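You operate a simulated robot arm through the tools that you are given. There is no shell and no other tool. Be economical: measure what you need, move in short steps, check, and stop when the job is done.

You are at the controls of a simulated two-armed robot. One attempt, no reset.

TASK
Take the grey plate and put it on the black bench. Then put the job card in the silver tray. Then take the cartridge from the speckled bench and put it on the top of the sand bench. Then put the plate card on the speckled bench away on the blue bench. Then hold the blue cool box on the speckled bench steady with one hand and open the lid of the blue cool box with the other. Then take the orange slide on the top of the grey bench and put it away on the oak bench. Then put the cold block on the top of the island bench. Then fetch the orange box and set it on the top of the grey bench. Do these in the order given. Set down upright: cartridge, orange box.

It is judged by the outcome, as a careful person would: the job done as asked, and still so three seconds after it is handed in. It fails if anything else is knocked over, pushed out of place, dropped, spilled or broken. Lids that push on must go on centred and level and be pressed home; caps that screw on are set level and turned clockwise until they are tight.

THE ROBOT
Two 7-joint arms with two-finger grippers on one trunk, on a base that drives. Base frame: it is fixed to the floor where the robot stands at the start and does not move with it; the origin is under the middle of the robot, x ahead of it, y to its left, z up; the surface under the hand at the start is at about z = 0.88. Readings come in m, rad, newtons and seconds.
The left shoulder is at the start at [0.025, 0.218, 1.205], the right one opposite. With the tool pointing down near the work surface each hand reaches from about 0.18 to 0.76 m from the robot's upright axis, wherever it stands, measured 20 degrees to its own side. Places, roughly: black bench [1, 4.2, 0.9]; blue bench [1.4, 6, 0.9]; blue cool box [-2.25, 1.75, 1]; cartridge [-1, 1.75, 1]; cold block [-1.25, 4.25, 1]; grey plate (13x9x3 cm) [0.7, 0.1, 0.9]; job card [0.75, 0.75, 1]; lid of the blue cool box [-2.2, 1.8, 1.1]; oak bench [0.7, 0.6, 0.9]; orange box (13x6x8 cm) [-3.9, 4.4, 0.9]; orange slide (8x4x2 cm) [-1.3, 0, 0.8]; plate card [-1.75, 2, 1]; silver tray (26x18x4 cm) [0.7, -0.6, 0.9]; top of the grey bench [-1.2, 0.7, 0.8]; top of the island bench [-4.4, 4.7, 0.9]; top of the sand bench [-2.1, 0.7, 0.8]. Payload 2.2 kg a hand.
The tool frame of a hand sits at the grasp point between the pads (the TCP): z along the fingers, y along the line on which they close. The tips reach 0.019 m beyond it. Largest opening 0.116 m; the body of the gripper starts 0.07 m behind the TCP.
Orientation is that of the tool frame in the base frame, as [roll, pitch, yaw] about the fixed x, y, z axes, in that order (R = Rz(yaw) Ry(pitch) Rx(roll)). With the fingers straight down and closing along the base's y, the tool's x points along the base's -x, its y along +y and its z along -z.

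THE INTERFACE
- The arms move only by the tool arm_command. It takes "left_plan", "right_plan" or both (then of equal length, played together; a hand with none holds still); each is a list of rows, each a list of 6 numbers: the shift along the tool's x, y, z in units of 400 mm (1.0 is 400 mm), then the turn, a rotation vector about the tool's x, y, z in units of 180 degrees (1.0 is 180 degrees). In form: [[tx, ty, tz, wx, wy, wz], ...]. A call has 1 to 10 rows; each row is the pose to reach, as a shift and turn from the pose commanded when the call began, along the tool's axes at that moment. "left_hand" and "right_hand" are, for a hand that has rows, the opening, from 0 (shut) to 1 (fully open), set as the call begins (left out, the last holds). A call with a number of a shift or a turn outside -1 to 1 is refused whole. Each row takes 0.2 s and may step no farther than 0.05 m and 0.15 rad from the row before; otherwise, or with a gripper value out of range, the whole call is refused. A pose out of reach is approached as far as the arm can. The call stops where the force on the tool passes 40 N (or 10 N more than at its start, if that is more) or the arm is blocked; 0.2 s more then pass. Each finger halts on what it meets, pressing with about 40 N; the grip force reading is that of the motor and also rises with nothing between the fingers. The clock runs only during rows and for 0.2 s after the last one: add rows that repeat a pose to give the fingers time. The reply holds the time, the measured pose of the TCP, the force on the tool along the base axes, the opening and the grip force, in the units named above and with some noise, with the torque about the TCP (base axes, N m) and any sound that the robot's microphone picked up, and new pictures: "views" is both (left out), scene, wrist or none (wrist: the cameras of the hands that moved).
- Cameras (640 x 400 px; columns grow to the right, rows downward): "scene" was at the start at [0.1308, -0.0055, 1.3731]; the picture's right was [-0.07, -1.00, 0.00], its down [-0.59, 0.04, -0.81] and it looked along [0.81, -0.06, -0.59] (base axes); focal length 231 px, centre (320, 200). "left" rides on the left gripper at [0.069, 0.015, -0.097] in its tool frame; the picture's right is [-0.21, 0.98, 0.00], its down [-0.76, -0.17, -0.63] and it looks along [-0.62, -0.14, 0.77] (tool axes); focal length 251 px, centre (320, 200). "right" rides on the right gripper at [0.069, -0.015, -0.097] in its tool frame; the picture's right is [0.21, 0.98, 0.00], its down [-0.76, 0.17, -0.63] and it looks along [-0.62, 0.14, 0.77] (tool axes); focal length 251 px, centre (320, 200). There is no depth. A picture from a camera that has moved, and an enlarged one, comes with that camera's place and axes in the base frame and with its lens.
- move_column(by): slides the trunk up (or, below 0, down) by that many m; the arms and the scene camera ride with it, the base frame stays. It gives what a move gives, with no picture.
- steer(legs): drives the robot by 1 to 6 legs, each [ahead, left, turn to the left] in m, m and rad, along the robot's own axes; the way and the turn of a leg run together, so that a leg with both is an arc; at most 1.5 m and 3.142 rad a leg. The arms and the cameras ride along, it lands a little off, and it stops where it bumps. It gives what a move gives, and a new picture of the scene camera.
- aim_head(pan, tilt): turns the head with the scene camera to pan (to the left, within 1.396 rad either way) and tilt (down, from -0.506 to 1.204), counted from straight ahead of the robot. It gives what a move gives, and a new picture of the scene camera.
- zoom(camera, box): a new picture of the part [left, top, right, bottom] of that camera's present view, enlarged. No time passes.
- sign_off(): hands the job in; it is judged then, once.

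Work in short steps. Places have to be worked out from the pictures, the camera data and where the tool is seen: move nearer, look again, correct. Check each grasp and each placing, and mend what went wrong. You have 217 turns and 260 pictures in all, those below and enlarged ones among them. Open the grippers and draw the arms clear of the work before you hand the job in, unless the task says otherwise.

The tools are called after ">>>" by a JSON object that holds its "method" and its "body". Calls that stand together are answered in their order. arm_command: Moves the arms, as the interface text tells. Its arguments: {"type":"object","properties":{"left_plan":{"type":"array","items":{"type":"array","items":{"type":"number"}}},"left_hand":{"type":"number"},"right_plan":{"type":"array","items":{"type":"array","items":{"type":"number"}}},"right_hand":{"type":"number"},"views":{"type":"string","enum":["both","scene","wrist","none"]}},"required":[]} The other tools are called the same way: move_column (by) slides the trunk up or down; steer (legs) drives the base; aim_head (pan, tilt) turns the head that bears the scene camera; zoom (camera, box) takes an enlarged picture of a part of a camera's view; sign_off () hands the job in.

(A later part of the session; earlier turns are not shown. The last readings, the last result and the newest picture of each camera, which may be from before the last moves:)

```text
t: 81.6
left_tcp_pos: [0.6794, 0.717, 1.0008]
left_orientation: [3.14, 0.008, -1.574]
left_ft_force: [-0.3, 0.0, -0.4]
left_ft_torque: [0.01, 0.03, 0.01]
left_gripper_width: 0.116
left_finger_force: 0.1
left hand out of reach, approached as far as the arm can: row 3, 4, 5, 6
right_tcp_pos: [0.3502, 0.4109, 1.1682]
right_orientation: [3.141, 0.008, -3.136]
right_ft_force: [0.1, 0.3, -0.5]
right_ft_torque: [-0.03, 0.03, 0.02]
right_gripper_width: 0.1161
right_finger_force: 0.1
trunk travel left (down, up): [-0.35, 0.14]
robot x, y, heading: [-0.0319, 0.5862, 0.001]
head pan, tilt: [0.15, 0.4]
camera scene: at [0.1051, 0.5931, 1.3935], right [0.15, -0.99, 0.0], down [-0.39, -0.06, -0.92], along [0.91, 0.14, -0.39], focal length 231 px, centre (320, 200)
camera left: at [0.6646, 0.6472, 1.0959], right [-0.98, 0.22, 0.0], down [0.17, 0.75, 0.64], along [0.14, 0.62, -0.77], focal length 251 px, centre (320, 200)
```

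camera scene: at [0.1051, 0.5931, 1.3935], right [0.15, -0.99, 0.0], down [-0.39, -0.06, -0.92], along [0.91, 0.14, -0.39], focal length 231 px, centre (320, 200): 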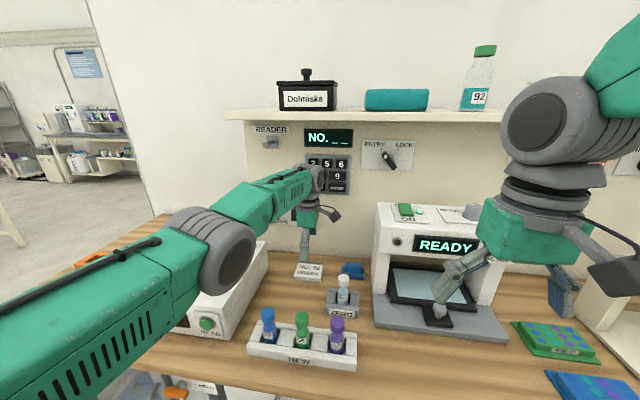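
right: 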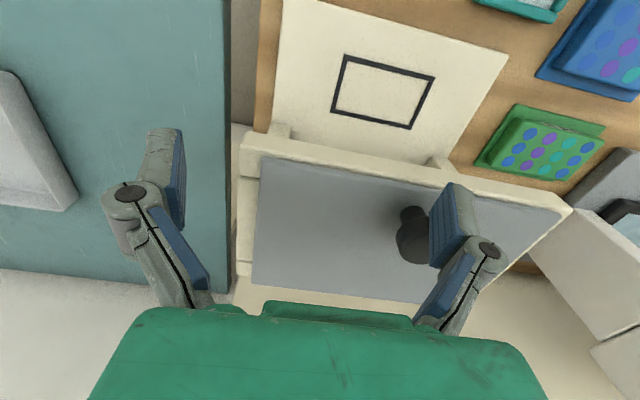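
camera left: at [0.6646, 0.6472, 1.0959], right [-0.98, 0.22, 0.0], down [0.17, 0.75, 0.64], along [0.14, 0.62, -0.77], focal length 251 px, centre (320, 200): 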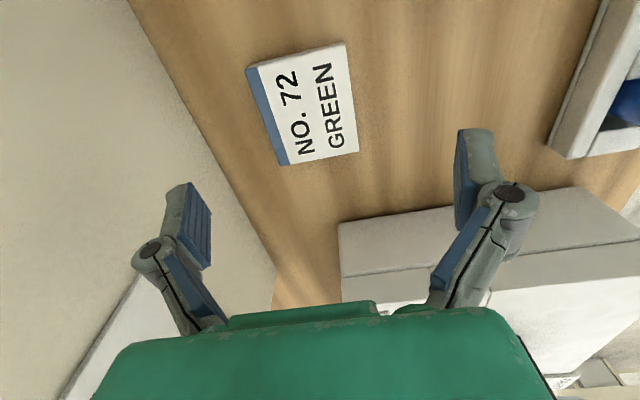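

Need a better stance: lift and retract the hand, then shift the base right and slightly forward so the arm clears the analyzer.

>>> {"method": "arm_command", "body": {"left_plan": [[0, 0, -0.1, 0, 0, 0], [0, 0, -0.2, 0, 0, 0], [0, 0, -0.3, 0, 0, 0], [0, 0.1, -0.4, 0, 0, 0], [0, 0.2, -0.43, 0, 0, 0], [0, 0.3, -0.43, 0, 0, 0]], "views": "none"}}

>>> {"method": "steer", "body": {"legs": [[0.06, -0.16, 0]]}}

```text
refused: row 4 steps farther than a row can; nothing moved
```

```text
t: 82.8
left_tcp_pos: [0.7091, 0.627, 1.0114]
left_orientation: [-3.14, 0.029, -1.582]
left_ft_force: [-0.9, -0.5, 1.2]
left_ft_torque: [0.04, -0.08, -0.01]
left_gripper_width: 0.1161
left_finger_force: 0.0
right_tcp_pos: [0.3741, 0.3095, 1.1614]
right_orientation: [3.135, -0.01, -3.14]
right_ft_force: [0.6, -1.0, -0.4]
right_ft_torque: [-0.02, -0.02, -0.03]
right_gripper_width: 0.116
right_finger_force: 0.1
trunk travel left (down, up): [-0.35, 0.14]
robot x, y, heading: [0.0064, 0.4858, 0.001]
head pan, tilt: [0.15, 0.4]
stopped in leg 1: the force on the tool passed its limit at 132 N (the readings are from after the stop); the commanded pose is now the measured one
camera scene: at [0.1383, 0.5229, 1.3934], right [0.15, -0.99, 0.01], down [-0.39, -0.07, -0.92], along [0.91, 0.13, -0.39], focal length 231 px, centre (320, 200)
```

scene: 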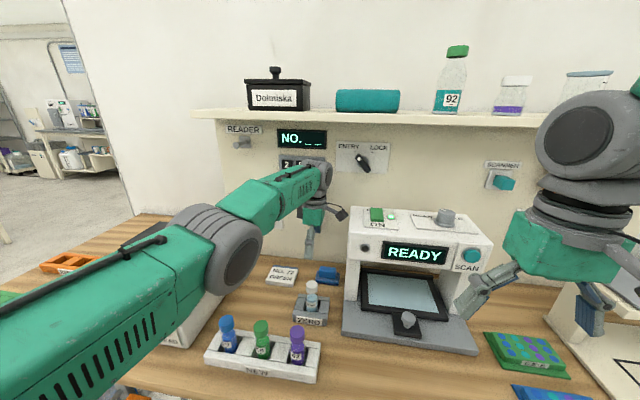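

The refused arm move let the base carry the hand into the scanner; I stop chaining such calls. Move the hand left, then up and back.

>>> {"method": "arm_command", "body": {"left_plan": [[-0.08, 0, 0, 0, 0, 0], [-0.1, 0, -0.08, 0, 0, 0], [-0.1, 0, -0.18, 0, 0, 0], [-0.1, 0, -0.28, 0, 0, 0], [-0.1, 0.05, -0.36, 0, 0, 0], [-0.1, 0.14, -0.4, 0, 0, 0], [-0.1, 0.24, -0.4, 0, 0, 0]], "views": "both"}}

```text
t: 84.4
left_tcp_pos: [0.5825, 0.6219, 1.1634]
left_orientation: [3.11, 0.068, -1.586]
left_ft_force: [-2.9, -0.7, 2.6]
left_ft_torque: [0.11, -0.19, -0.01]
left_gripper_width: 0.1161
left_finger_force: 0.1
left hand out of reach, approached as far as the arm can: row 1, 2, 4
right_tcp_pos: [0.3324, 0.2704, 1.1436]
right_orientation: [3.099, -0.06, -3.135]
right_ft_force: [-2.6, -1.1, 1.3]
right_ft_torque: [0.08, -0.27, 0.02]
right_gripper_width: 0.1164
right_finger_force: 0.1
trunk travel left (down, up): [-0.35, 0.14]
robot x, y, heading: [0.0153, 0.4845, 0.004]
head pan, tilt: [0.15, 0.4]
stopped in row 7 (left hand): the force on the tool passed its limit at 55 N (the readings are from after the stop); the commanded pose is now the measured one
camera scene: at [0.1238, 0.4908, 1.3979], right [0.15, -0.99, 0.0], down [-0.37, -0.06, -0.93], along [0.92, 0.14, -0.38], focal length 231 px, centre (320, 200)
camera left: at [0.5694, 0.5465, 1.2546], right [-0.97, 0.23, 0.05], down [0.2, 0.71, 0.68], along [0.12, 0.67, -0.74], focal length 251 px, centre (320, 200)
```

scene: 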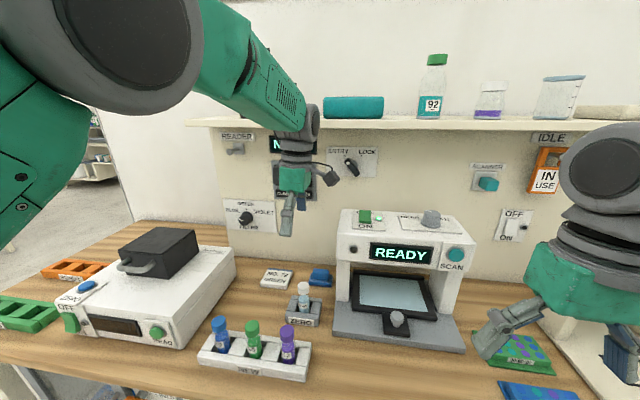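
left: 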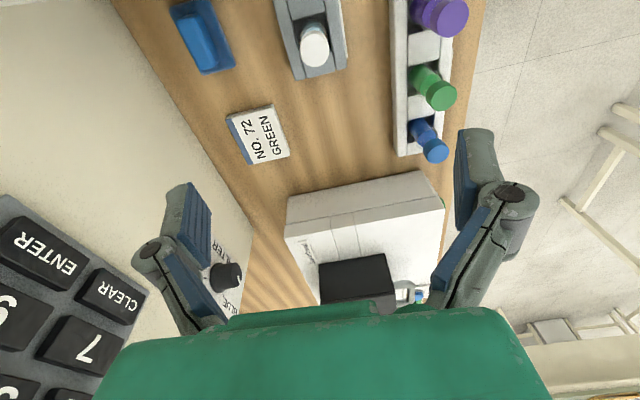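

Both hands report a tilt; check the state with a null command.

>>> {"method": "arm_command", "body": {"left_plan": [[0, 0, 0, 0, 0, 0], [0, 0, 0, 0, 0, 0]], "views": "scene"}}

```text
t: 85.2
left_tcp_pos: [0.6028, 0.6411, 1.1464]
left_orientation: [3.084, 0.056, -1.581]
left_ft_force: [0.1, -0.8, -0.4]
left_ft_torque: [0.06, -0.02, 0.0]
left_gripper_width: 0.1158
left_finger_force: 0.1
right_tcp_pos: [0.3543, 0.2878, 1.1406]
right_orientation: [3.112, -0.059, -3.134]
right_ft_force: [0.8, -0.8, 0.0]
right_ft_torque: [0.04, 0.03, 0.02]
right_gripper_width: 0.1159
right_finger_force: 0.1
trunk travel left (down, up): [-0.35, 0.14]
robot x, y, heading: [0.0069, 0.4925, 0.005]
head pan, tilt: [0.15, 0.4]
stopped in row 2 (left hand): the arm was blocked; the commanded pose is now the measured one
camera scene: at [0.1425, 0.5085, 1.3937], right [0.15, -0.99, 0.0], down [-0.39, -0.06, -0.92], along [0.91, 0.14, -0.39], focal length 231 px, centre (320, 200)
```

scene: 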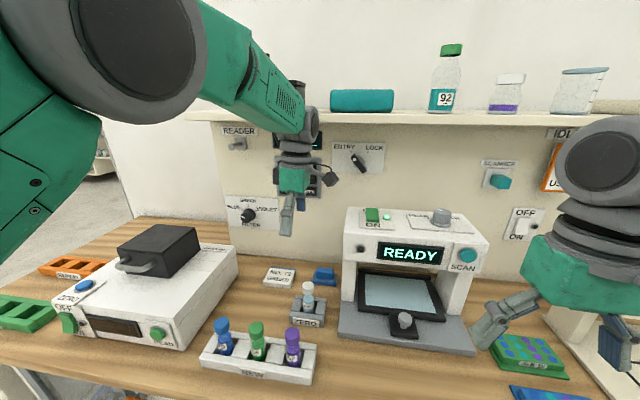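

The wrist is likely caught against the wall shelf. Go down first, then pull back away from the wall.

>>> {"method": "arm_command", "body": {"left_plan": [[0, 0, 0.06, 0, 0, 0], [0, 0, 0.12, 0, 0, 0], [0, 0, 0.18, 0, 0, 0]], "views": "none"}}

```text
t: 86.0
left_tcp_pos: [0.6008, 0.659, 1.0712]
left_orientation: [3.087, 0.046, -1.578]
left_ft_force: [0.0, 0.6, 0.8]
left_ft_torque: [-0.03, -0.04, 0.01]
left_gripper_width: 0.1161
left_finger_force: 0.1
right_tcp_pos: [0.3558, 0.3005, 1.142]
right_orientation: [3.122, -0.063, -3.133]
right_ft_force: [0.1, 0.2, -0.2]
right_ft_torque: [-0.04, -0.01, 0.0]
right_gripper_width: 0.1162
right_finger_force: 0.0
trunk travel left (down, up): [-0.35, 0.14]
robot x, y, heading: [0.0137, 0.4937, 0.003]
head pan, tilt: [0.15, 0.4]
```

Free now. Move over the card (0.6915, 0.718) at z≈1.0 while levelling the hand.

>>> {"method": "arm_command", "body": {"left_plan": [[-0.04, -0.06, 0.04, 0.005, 0.004, 0], [-0.08, -0.11, 0.08, 0.01, 0.008, 0], [-0.11, -0.17, 0.12, 0.014, 0.012, 0], [-0.15, -0.225, 0.17, 0.0174, 0.0146, 0]], "views": "both"}}

```text
t: 87.0
left_tcp_pos: [0.6888, 0.7049, 1.0052]
left_orientation: [3.141, 0.013, -1.581]
left_ft_force: [0.2, -0.6, -0.1]
left_ft_torque: [0.07, 0.03, 0.0]
left_gripper_width: 0.1162
left_finger_force: 0.0
right_tcp_pos: [0.3557, 0.2823, 1.1387]
right_orientation: [3.109, -0.069, -3.135]
right_ft_force: [0.4, 0.0, 0.3]
right_ft_torque: [0.03, 0.05, -0.02]
right_gripper_width: 0.1162
right_finger_force: 0.0
trunk travel left (down, up): [-0.35, 0.14]
robot x, y, heading: [0.0095, 0.4914, 0.003]
head pan, tilt: [0.15, 0.4]
camera scene: at [0.147, 0.5027, 1.3933], right [0.15, -0.99, 0.0], down [-0.39, -0.06, -0.92], along [0.91, 0.14, -0.39], focal length 231 px, centre (320, 200)
camera left: at [0.6734, 0.634, 1.0999], right [-0.97, 0.23, 0.01], down [0.18, 0.75, 0.64], along [0.14, 0.63, -0.77], focal length 251 px, centre (320, 200)
```

scene: 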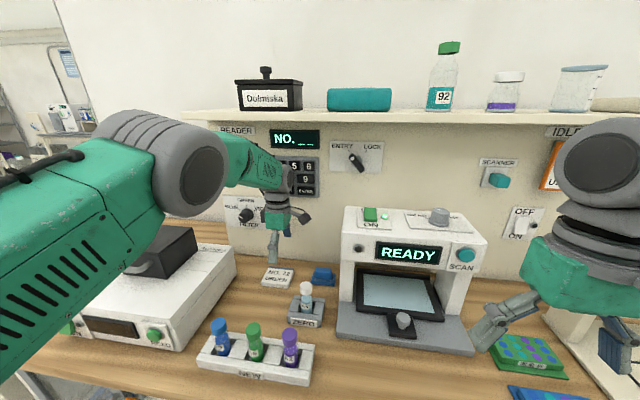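
left: 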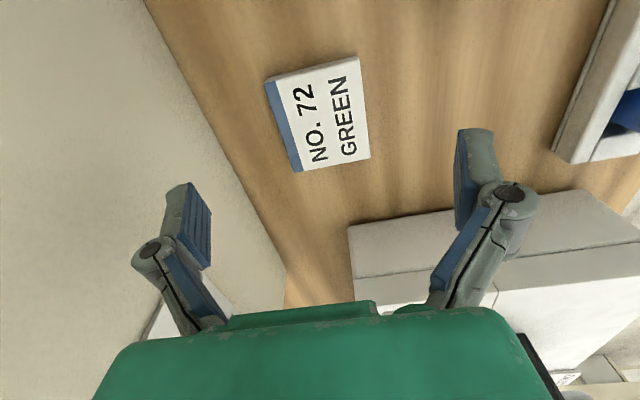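

Lower around the card with a small leftward correction.

>>> {"method": "arm_command", "body": {"left_plan": [[-0.035, 0, 0.06, 0, 0.004, 0], [-0.035, 0, 0.13, 0, 0.004, 0], [-0.035, 0, 0.19, 0, 0.004, 0], [-0.035, 0, 0.235, 0, 0.004, 0], [-0.035, 0, 0.255, 0, 0.004, 0]], "views": "both"}}

```text
t: 88.2
left_tcp_pos: [0.6875, 0.7234, 0.9036]
left_orientation: [3.14, -0.001, -1.58]
left_ft_force: [0.6, -0.3, 0.5]
left_ft_torque: [0.01, 0.01, 0.01]
left_gripper_width: 0.116
left_finger_force: 0.2
right_tcp_pos: [0.3553, 0.2863, 1.1398]
right_orientation: [3.113, -0.067, -3.133]
right_ft_force: [-0.6, -0.2, 0.6]
right_ft_torque: [0.03, 0.0, 0.01]
right_gripper_width: 0.1162
right_finger_force: 0.1
trunk travel left (down, up): [-0.35, 0.14]
robot x, y, heading: [0.01, 0.4939, 0.004]
head pan, tilt: [0.15, 0.4]
camera scene: at [0.145, 0.4886, 1.3936], right [0.15, -0.99, -0.01], down [-0.39, -0.05, -0.92], along [0.91, 0.14, -0.39], focal length 231 px, centre (320, 200)
camera left: at [0.6717, 0.6546, 0.9996], right [-0.97, 0.22, 0.0], down [0.17, 0.76, 0.63], along [0.14, 0.61, -0.78], focal length 251 px, centre (320, 200)
```

scene: 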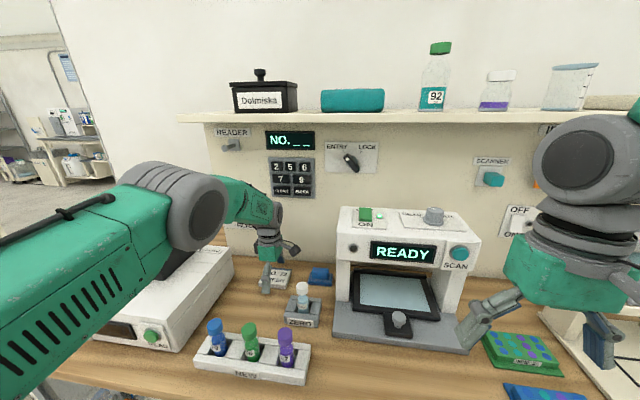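
left: 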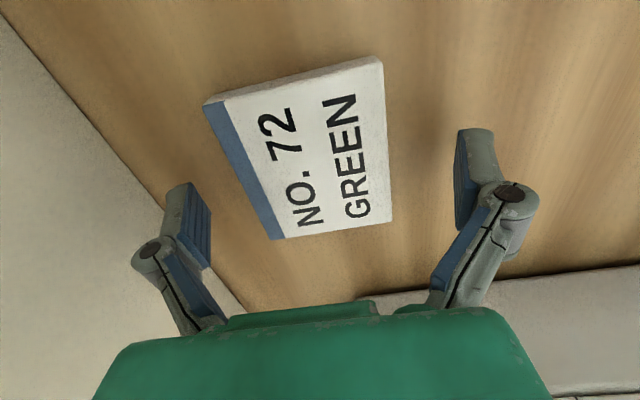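

Close on the card, then lift to z≈1.04 (staying below the shelf).

>>> {"method": "arm_command", "body": {"left_plan": [[0, 0, 0, 0, 0, 0], [0, 0, 0, 0, 0, 0], [0, 0, 0, 0, 0, 0], [0, 0, 0, 0, 0, 0]], "left_hand": 0, "views": "none"}}

>>> {"method": "arm_command", "body": {"left_plan": [[0, 0, -0.05, 0, 0, 0], [0, 0, -0.12, 0, 0, 0], [0, 0, -0.2, 0, 0, 0], [0, 0, -0.28, 0, 0, 0], [0, 0, -0.34, 0, 0, 0]], "views": "wrist"}}

```text
t: 89.2
left_tcp_pos: [0.6863, 0.737, 0.9003]
left_orientation: [3.139, -0.015, -1.577]
left_ft_force: [0.1, -0.7, 2.6]
left_ft_torque: [-0.28, -0.09, -0.08]
left_gripper_width: 0.0725
left_finger_force: 39.9
right_tcp_pos: [0.355, 0.3034, 1.1417]
right_orientation: [3.124, -0.067, -3.132]
right_ft_force: [0.9, 0.2, 0.0]
right_ft_torque: [0.0, 0.02, -0.02]
right_gripper_width: 0.116
right_finger_force: 0.1
trunk travel left (down, up): [-0.35, 0.14]
robot x, y, heading: [0.0105, 0.4971, 0.005]
head pan, tilt: [0.15, 0.4]
```

```text
t: 90.4
left_tcp_pos: [0.6859, 0.7354, 1.0366]
left_orientation: [3.14, -0.013, -1.58]
left_ft_force: [0.1, 1.0, -0.1]
left_ft_torque: [0.02, 0.0, -0.01]
left_gripper_width: 0.0729
left_finger_force: 40.3
right_tcp_pos: [0.3547, 0.2982, 1.1426]
right_orientation: [3.122, -0.064, -3.133]
right_ft_force: [0.3, 0.2, 0.0]
right_ft_torque: [-0.01, 0.01, -0.02]
right_gripper_width: 0.1159
right_finger_force: 0.1
trunk travel left (down, up): [-0.35, 0.14]
robot x, y, heading: [0.0076, 0.4927, 0.007]
head pan, tilt: [0.15, 0.4]
camera left: at [0.6705, 0.6675, 1.134], right [-0.97, 0.22, 0.0], down [0.17, 0.76, 0.62], along [0.14, 0.61, -0.78], focal length 251 px, centre (320, 200)
```

left: 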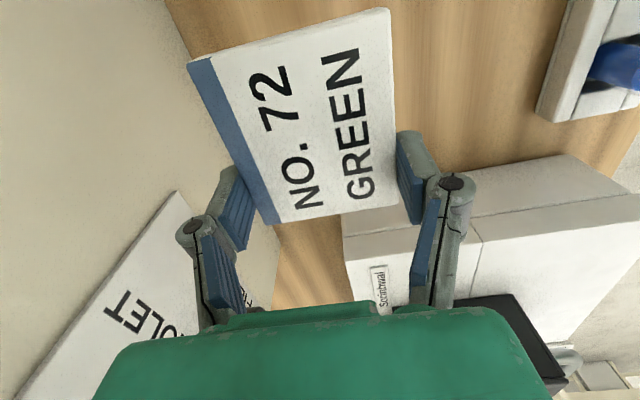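

Card held. Pull back from under the shelf, rising as it clears.

>>> {"method": "arm_command", "body": {"left_plan": [[0, 0.09, 0, 0, 0, 0], [0, 0.18, 0, 0, 0, 0], [0, 0.27, -0.04, 0, 0, 0], [0, 0.36, -0.1, 0, 0, 0], [0, 0.42, -0.18, 0, 0, 0], [0, 0.45, -0.28, 0, 0, 0]], "views": "scene"}}

```text
t: 91.8
left_tcp_pos: [0.5057, 0.7332, 1.1524]
left_orientation: [3.141, -0.007, -1.577]
left_ft_force: [-0.8, 0.2, -0.7]
left_ft_torque: [0.0, 0.0, 0.02]
left_gripper_width: 0.0725
left_finger_force: 40.3
right_tcp_pos: [0.3541, 0.2928, 1.1423]
right_orientation: [3.117, -0.061, -3.134]
right_ft_force: [0.4, 0.0, -0.4]
right_ft_torque: [0.0, 0.0, 0.01]
right_gripper_width: 0.116
right_finger_force: 0.0
trunk travel left (down, up): [-0.35, 0.14]
robot x, y, heading: [0.0093, 0.494, 0.002]
head pan, tilt: [0.15, 0.4]
camera scene: at [0.1417, 0.4995, 1.394], right [0.15, -0.99, 0.0], down [-0.39, -0.06, -0.92], along [0.91, 0.14, -0.39], focal length 231 px, centre (320, 200)
```

scene: 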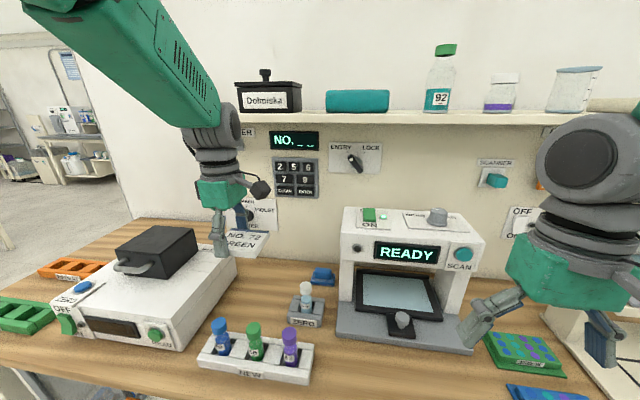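

All intact. Back off and drive right to the silver tray on the teal bench.

>>> {"method": "steer", "body": {"legs": [[-0.22, 0, 0], [0, -1.2, 0]]}}

>>> {"method": "aim_head", "body": {"pan": 0.0, "tilt": 0.6}}

```text
t: 99.1
left_tcp_pos: [0.292, -0.4469, 1.1474]
left_orientation: [3.14, -0.02, -1.573]
left_ft_force: [0.1, -0.1, -0.7]
left_ft_torque: [-0.04, 0.04, -0.01]
left_gripper_width: 0.0729
left_finger_force: 40.0
right_tcp_pos: [0.1418, -0.885, 1.144]
right_orientation: [3.13, -0.062, -3.129]
right_ft_force: [-0.1, 0.4, -0.5]
right_ft_torque: [-0.03, 0.0, -0.03]
right_gripper_width: 0.1159
right_finger_force: 0.0
trunk travel left (down, up): [-0.35, 0.14]
robot x, y, heading: [-0.2032, -0.7024, 0.007]
head pan, tilt: [0.15, 0.4]
camera scene: at [-0.0702, -0.6711, 1.3934], right [0.16, -0.99, 0.01], down [-0.39, -0.07, -0.92], along [0.91, 0.14, -0.39], focal length 231 px, centre (320, 200)
```

scene: 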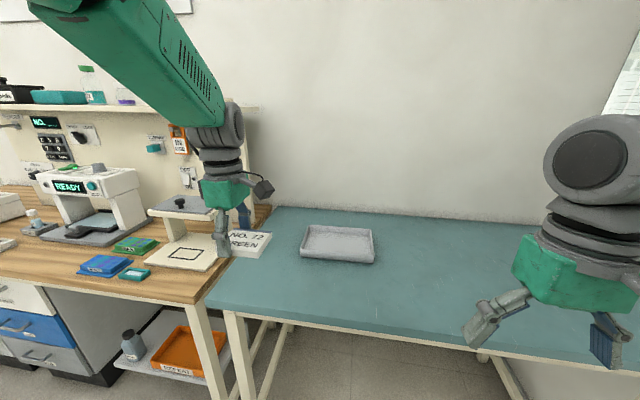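

```text
t: 99.8
left_tcp_pos: [0.2895, -0.4511, 1.1496]
left_orientation: [3.141, -0.012, -1.573]
left_ft_force: [-0.2, 0.7, -0.3]
left_ft_torque: [-0.03, 0.03, 0.01]
left_gripper_width: 0.0729
left_finger_force: 39.9
right_tcp_pos: [0.1399, -0.891, 1.1405]
right_orientation: [3.123, -0.068, -3.128]
right_ft_force: [0.5, 0.0, 0.2]
right_ft_torque: [0.03, 0.0, 0.01]
right_gripper_width: 0.1161
right_finger_force: 0.0
trunk travel left (down, up): [-0.35, 0.14]
robot x, y, heading: [-0.204, -0.6957, 0.005]
head pan, tilt: [0.0, 0.6]
camera scene: at [-0.0733, -0.6959, 1.3755], right [0.01, -1.0, 0.0], down [-0.57, -0.01, -0.82], along [0.82, 0.01, -0.57], focal length 231 px, centre (320, 200)
```

scene: 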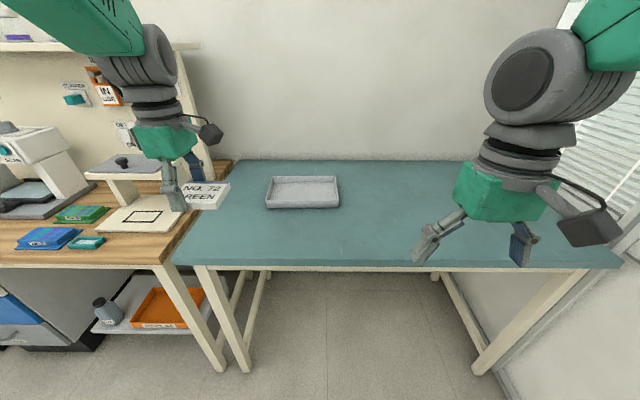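

Tray spans x 0.58–0.76, y -0.76–-0.49. Drive in so the left arm can reach its centre.

>>> {"method": "steer", "body": {"legs": [[0.2, -0.08, 0]]}}

```text
t: 101.5
left_tcp_pos: [0.4879, -0.5413, 1.1522]
left_orientation: [-3.139, -0.005, -1.573]
left_ft_force: [0.7, 0.8, -0.9]
left_ft_torque: [0.01, 0.02, 0.0]
left_gripper_width: 0.0728
left_finger_force: 40.1
right_tcp_pos: [0.3382, -0.9792, 1.1403]
right_orientation: [3.116, -0.066, -3.128]
right_ft_force: [-0.1, -0.1, -0.2]
right_ft_torque: [0.01, -0.01, 0.02]
right_gripper_width: 0.1159
right_finger_force: 0.1
trunk travel left (down, up): [-0.35, 0.14]
robot x, y, heading: [-0.0029, -0.7798, 0.005]
head pan, tilt: [0.0, 0.6]
camera scene: at [0.1246, -0.786, 1.3756], right [0.01, -1.0, 0.0], down [-0.57, 0.0, -0.82], along [0.82, 0.01, -0.57], focal length 231 px, centre (320, 200)
```

scene: 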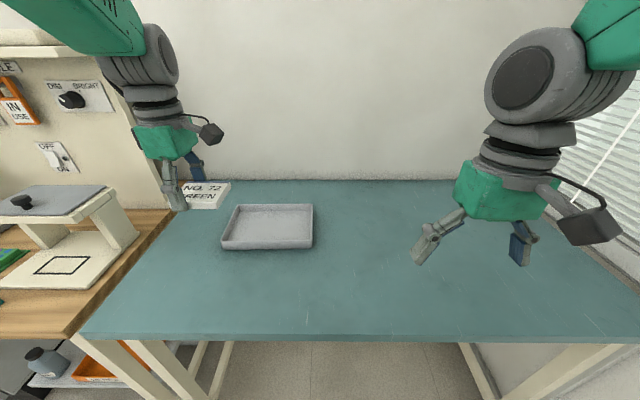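

Move over the tray centre at height.

>>> {"method": "arm_command", "body": {"left_plan": [[0.04, -0.09, 0, 0, 0, 0], [0.08, -0.18, 0, 0, 0, 0], [0.12, -0.27, 0, 0, 0, 0], [0.16, -0.36, 0.05, 0, 0, 0], [0.185, -0.44, 0.12, 0, 0, 0], [0.185, -0.44, 0.22, 0, 0, 0], [0.185, -0.44, 0.3, 0, 0, 0], [0.185, -0.44, 0.38, 0, 0, 0]], "views": "both"}}

```text
t: 103.3
left_tcp_pos: [0.6652, -0.6119, 1.0013]
left_orientation: [-3.14, -0.009, -1.573]
left_ft_force: [0.2, -0.8, -0.8]
left_ft_torque: [0.05, 0.01, 0.02]
left_gripper_width: 0.0728
left_finger_force: 39.9
right_tcp_pos: [0.3368, -0.9759, 1.1376]
right_orientation: [3.119, -0.076, -3.127]
right_ft_force: [-0.4, 0.0, -0.6]
right_ft_torque: [0.04, 0.04, 0.01]
right_gripper_width: 0.1162
right_finger_force: 0.0
trunk travel left (down, up): [-0.35, 0.14]
robot x, y, heading: [-0.0028, -0.7797, 0.011]
head pan, tilt: [0.0, 0.6]
camera scene: at [0.1287, -0.7841, 1.3752], right [0.01, -1.0, 0.0], down [-0.57, 0.0, -0.82], along [0.82, 0.01, -0.57], focal length 231 px, centre (320, 200)
camera left: at [0.649, -0.6805, 1.0979], right [-0.98, 0.22, 0.0], down [0.17, 0.76, 0.63], along [0.14, 0.61, -0.78], focal length 251 px, centre (320, 200)
```

scene: 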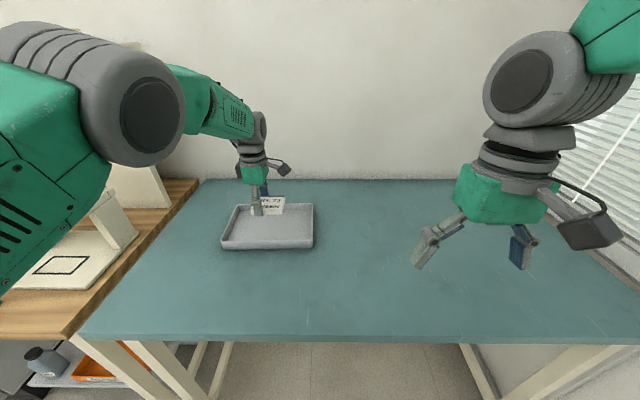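
left: 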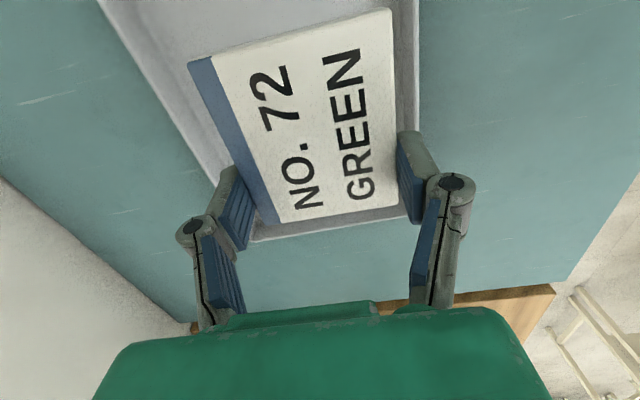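

Small correction (+0.012 x, -0.02 y), then descend into the tray until contact.

>>> {"method": "arm_command", "body": {"left_plan": [[0.05, -0.03, 0.05, 0, 0, 0], [0.05, -0.03, 0.12, 0, 0, 0], [0.05, -0.03, 0.18, 0, 0, 0], [0.05, -0.03, 0.2, 0, 0, 0], [0.05, -0.03, 0.215, 0, 0, 0], [0.05, -0.03, 0.23, 0, 0, 0]], "views": "wrist"}}

```text
t: 104.7
left_tcp_pos: [0.6761, -0.6323, 0.9084]
left_orientation: [-3.14, -0.01, -1.572]
left_ft_force: [0.4, -0.2, -2.0]
left_ft_torque: [-0.01, -0.01, -0.01]
left_gripper_width: 0.0731
left_finger_force: 40.1
right_tcp_pos: [0.3364, -0.9748, 1.1381]
right_orientation: [3.121, -0.078, -3.129]
right_ft_force: [-0.5, 0.9, -0.9]
right_ft_torque: [-0.03, 0.04, 0.0]
right_gripper_width: 0.1156
right_finger_force: 0.0
trunk travel left (down, up): [-0.35, 0.14]
robot x, y, heading: [-0.003, -0.7805, 0.009]
head pan, tilt: [0.0, 0.6]
camera left: at [0.6611, -0.7006, 1.0058], right [-0.98, 0.22, 0.0], down [0.17, 0.76, 0.63], along [0.14, 0.61, -0.78], focal length 251 px, centre (320, 200)
```

left: 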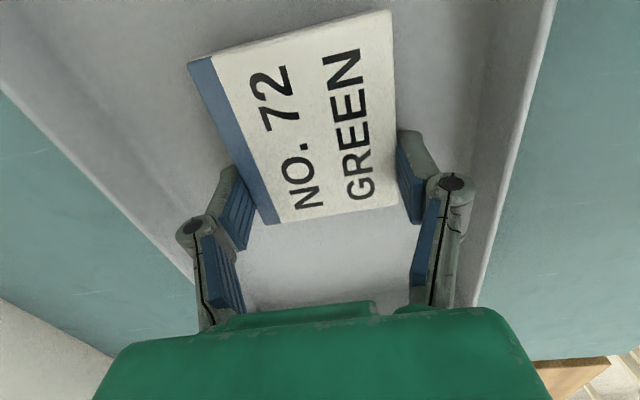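

Nicely centred inside. A little lower to contact, then release.

>>> {"method": "arm_command", "body": {"left_plan": [[0, 0, 0.008, 0, 0, 0], [0, 0, 0.015, 0, 0, 0], [0, 0, 0.022, 0, 0, 0], [0, 0, 0.03, 0, 0, 0]], "views": "none"}}

>>> {"method": "arm_command", "body": {"left_plan": [[0, 0, 0, 0, 0, 0], [0, 0, 0, 0, 0, 0], [0, 0, 0, 0, 0, 0]], "left_hand": 0.78, "views": "wrist"}}

```text
t: 105.7
left_tcp_pos: [0.6758, -0.6326, 0.9046]
left_orientation: [-3.128, -0.009, -1.575]
left_ft_force: [1.7, 0.7, 33.9]
left_ft_torque: [-0.35, 0.06, 0.04]
left_gripper_width: 0.073
left_finger_force: 39.6
right_tcp_pos: [0.335, -0.9768, 1.1411]
right_orientation: [3.119, -0.067, -3.128]
right_ft_force: [0.3, -0.7, -0.8]
right_ft_torque: [-0.01, 0.02, 0.0]
right_gripper_width: 0.1159
right_finger_force: 0.2
trunk travel left (down, up): [-0.35, 0.14]
robot x, y, heading: [-0.0052, -0.7753, 0.009]
head pan, tilt: [0.0, 0.6]
```

```text
t: 106.5
left_tcp_pos: [0.6731, -0.6325, 0.8978]
left_orientation: [-3.136, -0.01, -1.574]
left_ft_force: [2.8, -0.4, 21.0]
left_ft_torque: [0.18, -0.31, 0.07]
left_gripper_width: 0.0942
left_finger_force: 8.5
right_tcp_pos: [0.3361, -0.9757, 1.1407]
right_orientation: [3.119, -0.067, -3.126]
right_ft_force: [0.2, 0.7, 0.6]
right_ft_torque: [0.05, 0.02, -0.02]
right_gripper_width: 0.1161
right_finger_force: 0.1
trunk travel left (down, up): [-0.35, 0.14]
robot x, y, heading: [-0.0075, -0.7783, 0.006]
head pan, tilt: [0.0, 0.6]
camera left: at [0.6588, -0.7013, 0.9954], right [-0.98, 0.22, -0.01], down [0.17, 0.76, 0.63], along [0.14, 0.61, -0.78], focal length 251 px, centre (320, 200)
```

left: 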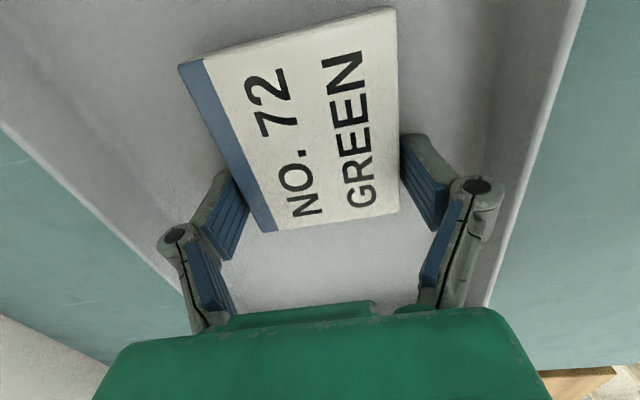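

Released in the tray. Lift straight up and pull back; restore the right hand's level too.

>>> {"method": "arm_command", "body": {"left_plan": [[0, 0, -0.06, 0, 0, 0], [0, 0, -0.15, 0, 0, 0], [0, 0, -0.25, 0, 0, 0], [0, 0, -0.35, 0, 0, 0], [0, 0, -0.45, 0, 0, 0], [0, 0, -0.55, 0, 0, 0], [0, 0.1, -0.6, 0, 0, 0], [0, 0.2, -0.62, 0, 0, 0], [0, 0.3, -0.62, 0, 0, 0]], "right_plan": [[0, 0, 0, 0.0035, 0, 0], [0, 0, 0, 0.007, -0.005, 0], [0, 0, 0, 0.007, -0.01, 0], [0, 0, 0, 0.007, -0.015, 0], [0, 0, 0, 0.007, -0.021, 0], [0, 0, 0, 0.007, -0.021, 0], [0, 0, 0, 0.007, -0.021, 0], [0, 0, 0, 0.007, -0.021, 0], [0, 0, 0, 0.007, -0.021, 0]], "views": "scene"}}

```text
t: 108.5
left_tcp_pos: [0.554, -0.6281, 1.1456]
left_orientation: [-3.138, -0.012, -1.572]
left_ft_force: [-0.6, -0.3, 0.1]
left_ft_torque: [0.05, -0.01, 0.02]
left_gripper_width: 0.0905
left_finger_force: 0.1
right_tcp_pos: [0.3363, -0.9756, 1.1419]
right_orientation: [-3.141, 0.002, -3.129]
right_ft_force: [-0.2, -0.6, -0.2]
right_ft_torque: [-0.02, -0.03, -0.03]
right_gripper_width: 0.116
right_finger_force: 0.1
trunk travel left (down, up): [-0.35, 0.14]
robot x, y, heading: [-0.0052, -0.7806, 0.008]
head pan, tilt: [0.0, 0.6]
camera scene: at [0.1248, -0.7818, 1.3756], right [0.01, -1.0, 0.0], down [-0.57, 0.0, -0.82], along [0.82, 0.01, -0.57], focal length 231 px, centre (320, 200)
```

scene: 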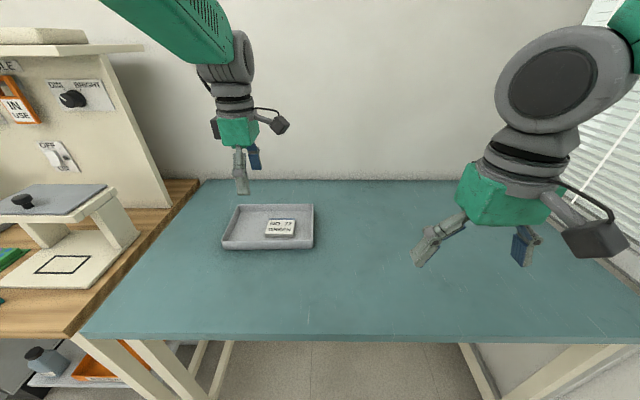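

Card is in the tray. Next the cartridge: drive to the aisle near y≈1.6 and turn to face the speckled bench.

>>> {"method": "steer", "body": {"legs": [[-0.25, 0, 0], [0, 1.2, 0], [0, 1.2, 0], [0, 0, 3.13]]}}

>>> {"method": "aim_head", "body": {"pan": 0.0, "tilt": 0.5}}

```text
t: 129.1
left_tcp_pos: [-0.8377, 1.4459, 1.1441]
left_orientation: [-3.14, -0.01, 1.594]
left_ft_force: [-0.6, 0.0, 0.0]
left_ft_torque: [-0.01, 0.0, 0.02]
left_gripper_width: 0.0904
left_finger_force: 0.0
right_tcp_pos: [-0.6282, 1.7974, 1.1404]
right_orientation: [3.142, 0.002, 0.037]
right_ft_force: [0.3, -0.3, -0.3]
right_ft_torque: [0.03, 0.0, 0.05]
right_gripper_width: 0.116
right_finger_force: 0.0
trunk travel left (down, up): [-0.35, 0.14]
robot x, y, heading: [-0.283, 1.6082, -3.11]
head pan, tilt: [0.0, 0.6]
camera scene: at [-0.4132, 1.6057, 1.3755], right [-0.03, 1.0, 0.0], down [0.57, 0.02, -0.82], along [-0.82, -0.03, -0.57], focal length 231 px, centre (320, 200)
```

scene: 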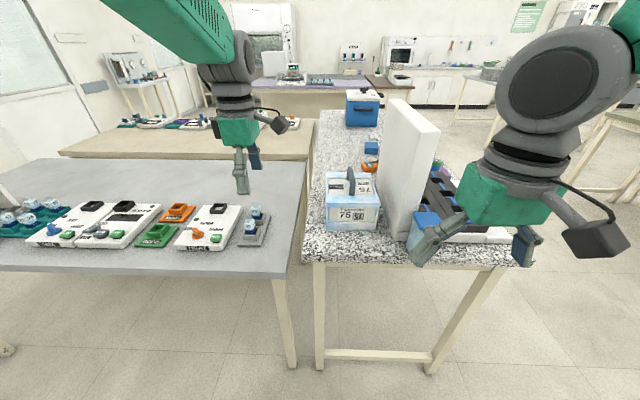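

```text
t: 129.7
left_tcp_pos: [-0.8361, 1.4461, 1.1475]
left_orientation: [-3.136, -0.008, 1.594]
left_ft_force: [0.0, 0.1, 0.1]
left_ft_torque: [-0.01, -0.02, 0.0]
left_gripper_width: 0.0904
left_finger_force: 0.1
right_tcp_pos: [-0.6259, 1.7962, 1.1421]
right_orientation: [3.141, 0.004, 0.035]
right_ft_force: [-0.1, 0.4, 0.2]
right_ft_torque: [0.03, 0.0, 0.01]
right_gripper_width: 0.1157
right_finger_force: 0.1
trunk travel left (down, up): [-0.35, 0.14]
robot x, y, heading: [-0.2813, 1.6093, -3.111]
head pan, tilt: [0.0, 0.499]
camera scene: at [-0.4159, 1.6053, 1.3845], right [-0.03, 1.0, 0.0], down [0.48, 0.02, -0.88], along [-0.88, -0.03, -0.48], focal length 231 px, centre (320, 200)
```

scene: 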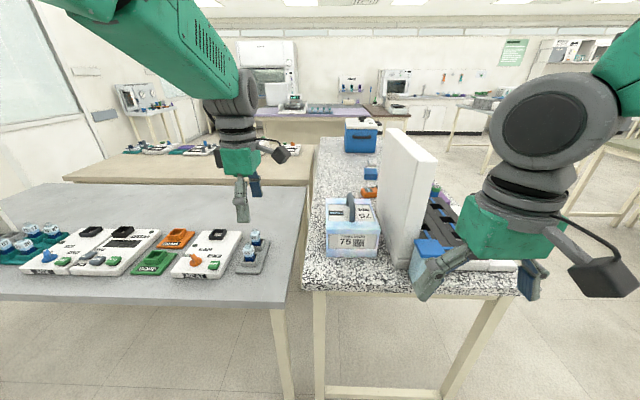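

The cartridge looks like the box labelled 75 with a handle. Zoom in on it.

>>> {"method": "zoom", "body": {"camera": "scene", "box": [290, 110, 470, 290]}}

>>> {"method": "zoom", "body": {"camera": "scene", "box": [0, 120, 310, 300]}}

```text
2.22 times, centred on (380, 200) of scene
camera zoom: at [-0.4159, 1.6053, 1.3845], right [-0.03, 1.0, 0.0], down [0.48, 0.02, -0.88], along [-0.88, -0.03, -0.48], focal length 514 px, centre (187, 200)
```

zoom: 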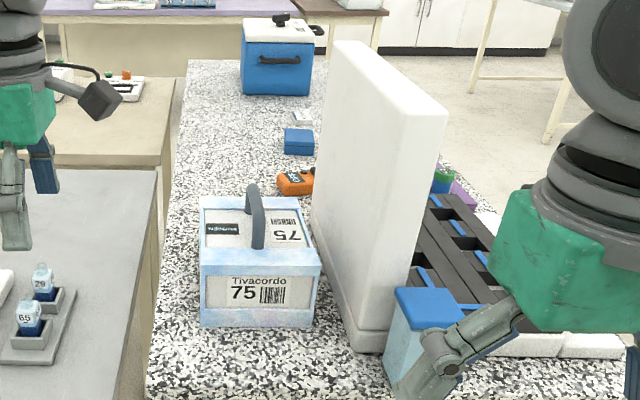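

```text
2.06 times, centred on (155, 210) of scene
camera zoom: at [-0.4159, 1.6053, 1.3845], right [-0.03, 1.0, 0.0], down [0.48, 0.02, -0.88], along [-0.88, -0.03, -0.48], focal length 478 px, centre (661, 179)
```

zoom: 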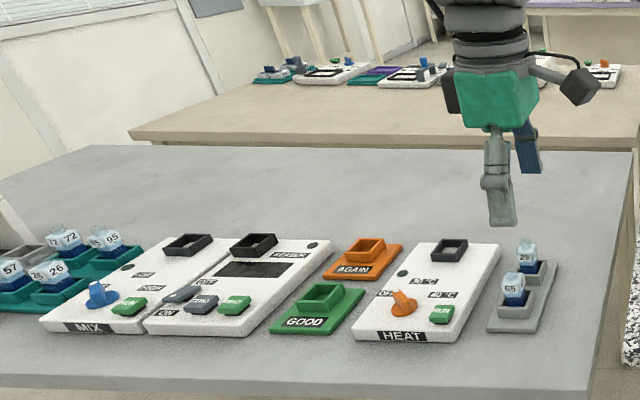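

I want to rule out the blue-lidded box behind the partition as the cartridge; sidestep to see it.

>>> {"method": "steer", "body": {"legs": [[0, -0.6, 0]]}}

>>> {"method": "zoom", "body": {"camera": "scene", "box": [130, 90, 450, 300]}}

```text
t: 133.1
left_tcp_pos: [-0.8566, 2.0425, 1.148]
left_orientation: [-3.137, -0.014, 1.598]
left_ft_force: [-0.4, 0.5, 0.8]
left_ft_torque: [-0.02, 0.0, -0.01]
left_gripper_width: 0.0904
left_finger_force: 0.1
right_tcp_pos: [-0.6472, 2.3953, 1.1424]
right_orientation: [3.142, 0.003, 0.04]
right_ft_force: [-0.2, 0.0, 0.8]
right_ft_torque: [0.0, -0.01, 0.0]
right_gripper_width: 0.1158
right_finger_force: 0.1
trunk travel left (down, up): [-0.35, 0.14]
robot x, y, heading: [-0.305, 2.2103, -3.102]
head pan, tilt: [0.0, 0.499]
camera scene: at [-0.4368, 2.2023, 1.3846], right [-0.04, 1.0, 0.0], down [0.48, 0.02, -0.88], along [-0.88, -0.03, -0.48], focal length 231 px, centre (320, 200)
```

scene: 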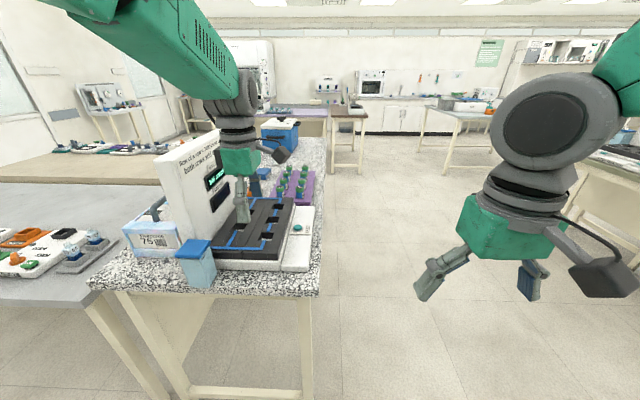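

```text
1.90 times, centred on (290, 195) of scene
camera zoom: at [-0.4368, 2.2023, 1.3846], right [-0.04, 1.0, 0.0], down [0.48, 0.02, -0.88], along [-0.88, -0.03, -0.48], focal length 441 px, centre (377, 210)
```

zoom: 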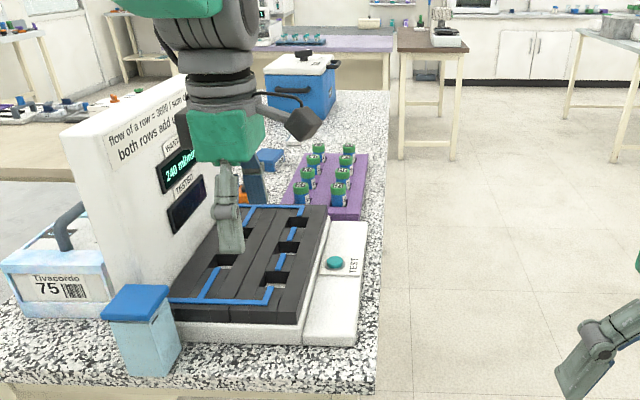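

The cartridge is the Tivacordo 75 box with a thin handle running along x at about y 1.683, top z≈1.06. Back up a bit, sidestep left past the tall display panel.

>>> {"method": "steer", "body": {"legs": [[-0.1, 0, -0.04], [0, 0.36, 0]]}}

```text
t: 136.2
left_tcp_pos: [-0.7573, 1.7261, 1.1482]
left_orientation: [-3.135, 0.005, 1.55]
left_ft_force: [1.1, 1.3, -0.4]
left_ft_torque: [-0.12, 0.03, -0.04]
left_gripper_width: 0.0903
left_finger_force: 0.0
right_tcp_pos: [-0.5378, 2.0674, 1.1413]
right_orientation: [3.128, 0.007, 0.001]
right_ft_force: [0.7, 0.2, -0.1]
right_ft_torque: [0.0, 0.0, 0.0]
right_gripper_width: 0.116
right_finger_force: 0.3
trunk travel left (down, up): [-0.35, 0.14]
robot x, y, heading: [-0.2022, 1.8538, 3.139]
head pan, tilt: [0.0, 0.499]
camera scene: at [-0.3368, 1.8776, 1.3843], right [0.0, 1.0, -0.02], down [0.48, -0.02, -0.88], along [-0.88, -0.01, -0.48], focal length 231 px, centre (320, 200)
```

scene: 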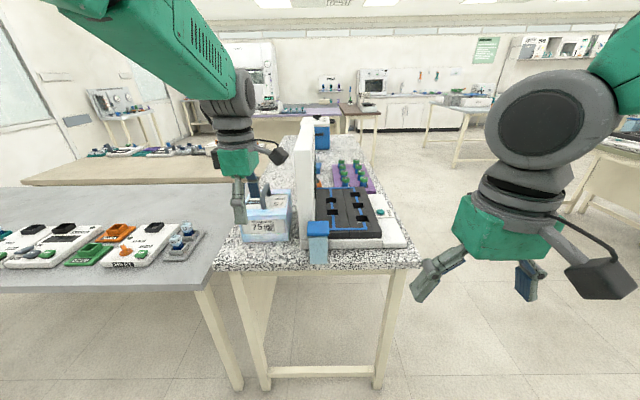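

Rotate the left hand so it closes along y, raising slightly.

>>> {"method": "arm_command", "body": {"left_plan": [[0, 0, -0.02, 0, 0, 0.047], [0, 0, -0.04, 0, 0, 0.094], [0, 0, -0.06, 0, 0, 0.141], [0, 0, -0.08, 0, 0, 0.188], [0, 0, -0.08, 0, 0, 0.235], [0, 0, -0.08, 0, 0, 0.282], [0, 0, -0.08, 0, 0, 0.329], [0, 0, -0.08, 0, 0, 0.376], [0, 0, -0.08, 0, 0, 0.423], [0, 0, -0.08, 0, 0, 0.47]], "left_hand": 0.8, "views": "none"}}

>>> {"method": "steer", "body": {"legs": [[0.18, -0.03, 0]]}}

```text
t: 138.4
left_tcp_pos: [-0.7553, 1.689, 1.179]
left_orientation: [-3.117, 0.007, 0.073]
left_ft_force: [-0.2, -0.8, -0.8]
left_ft_torque: [0.09, -0.04, -0.01]
left_gripper_width: 0.0928
left_finger_force: 0.0
right_tcp_pos: [-0.5355, 2.0307, 1.1478]
right_orientation: [-3.126, 0.008, 0.005]
right_ft_force: [-0.7, -0.4, 0.7]
right_ft_torque: [-0.01, -0.01, 0.0]
right_gripper_width: 0.1158
right_finger_force: 0.0
trunk travel left (down, up): [-0.35, 0.14]
robot x, y, heading: [-0.199, 1.8523, 3.14]
head pan, tilt: [0.0, 0.499]
```

```text
t: 139.9
left_tcp_pos: [-0.9341, 1.7252, 1.18]
left_orientation: [-3.121, 0.009, 0.075]
left_ft_force: [0.2, -1.5, 0.4]
left_ft_torque: [0.06, 0.02, -0.01]
left_gripper_width: 0.0928
left_finger_force: 0.1
right_tcp_pos: [-0.7128, 2.0661, 1.1475]
right_orientation: [-3.128, 0.01, 0.002]
right_ft_force: [-0.2, 0.0, -0.1]
right_ft_torque: [0.03, 0.04, 0.02]
right_gripper_width: 0.1159
right_finger_force: 0.0
trunk travel left (down, up): [-0.35, 0.14]
robot x, y, heading: [-0.3838, 1.8821, 3.132]
head pan, tilt: [0.0, 0.499]
camera scene: at [-0.5144, 1.8761, 1.3849], right [0.0, 1.0, 0.0], down [0.48, 0.0, -0.88], along [-0.88, 0.0, -0.48], focal length 231 px, centre (320, 200)
```

scene: 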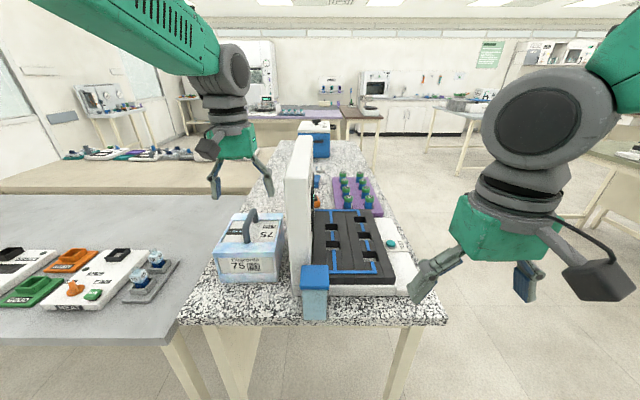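

Look with the left wrist camera to locate the handle precisely.

>>> {"method": "arm_command", "body": {"left_plan": [[0, 0.06, 0, -0.006, 0, 0.024], [-0.1, 0.1, 0, -0.006, 0, 0.024]], "views": "wrist"}}

```text
t: 140.5
left_tcp_pos: [-0.9723, 1.6962, 1.1798]
left_orientation: [3.132, 0.007, 0.0]
left_ft_force: [0.1, 1.0, 0.0]
left_ft_torque: [-0.07, 0.0, 0.02]
left_gripper_width: 0.0932
left_finger_force: 0.0
right_tcp_pos: [-0.7176, 2.0808, 1.144]
right_orientation: [-3.14, 0.01, 0.003]
right_ft_force: [0.8, 0.6, 0.2]
right_ft_torque: [-0.08, -0.04, -0.01]
right_gripper_width: 0.1158
right_finger_force: 0.0
trunk travel left (down, up): [-0.35, 0.14]
robot x, y, heading: [-0.3824, 1.884, 3.139]
head pan, tilt: [0.0, 0.499]
camera left: at [-0.903, 1.6808, 1.276], right [-0.21, -0.98, 0.01], down [-0.75, 0.17, 0.64], along [-0.62, 0.13, -0.77], focal length 251 px, centre (320, 200)
```

left: 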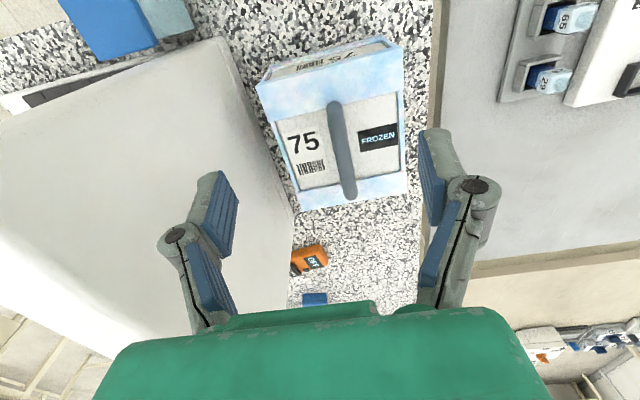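

Handle centre ≈ (-1.045, 1.684), top z≈1.06. Move above and partly down, then view.

>>> {"method": "arm_command", "body": {"left_plan": [[-0.06, 0.02, 0, 0.003, 0.002, 0], [-0.12, 0.03, 0.03, 0.003, 0.002, 0], [-0.18, 0.03, 0.1, 0.003, 0.002, 0], [-0.18, 0.03, 0.18, 0.003, 0.002, 0]], "left_hand": 0.6, "views": "both"}}

```text
t: 141.5
left_tcp_pos: [-1.0435, 1.6785, 1.1115]
left_orientation: [-3.138, 0.006, -0.001]
left_ft_force: [-0.8, 0.1, 0.0]
left_ft_torque: [0.0, 0.01, 0.0]
left_gripper_width: 0.0696
left_finger_force: 0.0
right_tcp_pos: [-0.7121, 2.076, 1.1466]
right_orientation: [-3.136, 0.012, 0.001]
right_ft_force: [0.1, -0.3, 0.9]
right_ft_torque: [0.0, 0.0, -0.01]
right_gripper_width: 0.1159
right_finger_force: 0.1
trunk travel left (down, up): [-0.35, 0.14]
robot x, y, heading: [-0.3839, 1.8826, 3.144]
head pan, tilt: [0.0, 0.499]
camera scene: at [-0.5178, 1.8895, 1.3845], right [0.0, 1.0, -0.01], down [0.48, -0.01, -0.88], along [-0.88, 0.0, -0.48], focal length 231 px, centre (320, 200)
camera left: at [-0.9737, 1.6634, 1.207], right [-0.21, -0.98, 0.0], down [-0.75, 0.16, 0.64], along [-0.62, 0.14, -0.77], focal length 251 px, centre (320, 200)
```

scene: 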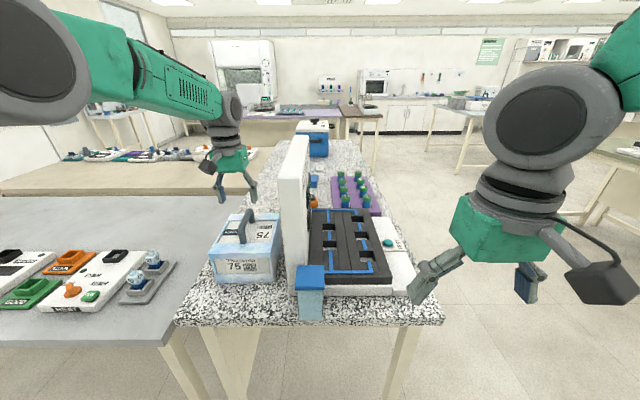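
left: 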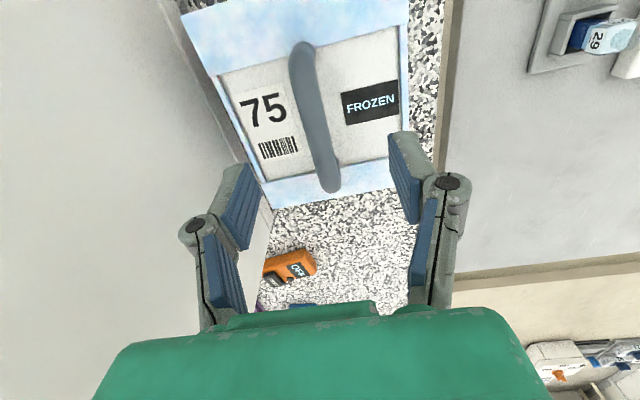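

The handle passes right under the TCP. Descend and close on it.

>>> {"method": "arm_command", "body": {"left_plan": [[0.01, 0, 0.06, 0, 0, 0], [0.02, 0, 0.12, 0, 0, 0], [0.02, 0, 0.17, 0, 0, 0]], "views": "wrist"}}

```text
t: 142.3
left_tcp_pos: [-1.0358, 1.6802, 1.0417]
left_orientation: [-3.14, 0.004, 0.001]
left_ft_force: [-0.2, -0.1, -0.2]
left_ft_torque: [-0.04, 0.01, 0.01]
left_gripper_width: 0.0696
left_finger_force: 0.0
right_tcp_pos: [-0.7125, 2.0769, 1.1467]
right_orientation: [-3.136, 0.01, 0.001]
right_ft_force: [-0.3, 0.2, 0.3]
right_ft_torque: [-0.04, -0.03, 0.01]
right_gripper_width: 0.1157
right_finger_force: 0.1
trunk travel left (down, up): [-0.35, 0.14]
robot x, y, heading: [-0.3845, 1.8823, 3.14]
head pan, tilt: [0.0, 0.499]
camera left: at [-0.9658, 1.6644, 1.1376], right [-0.21, -0.98, 0.0], down [-0.75, 0.16, 0.64], along [-0.62, 0.14, -0.77], focal length 251 px, centre (320, 200)
```

left: 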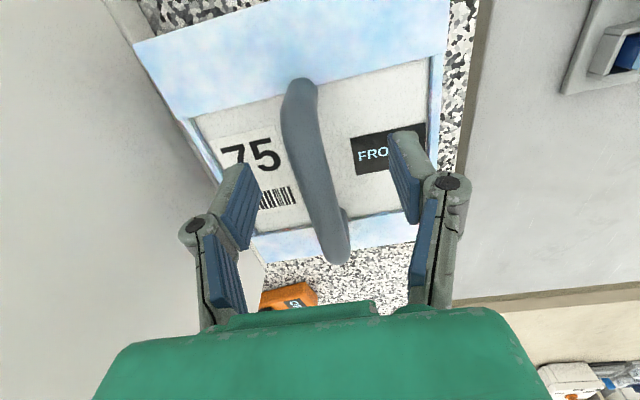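

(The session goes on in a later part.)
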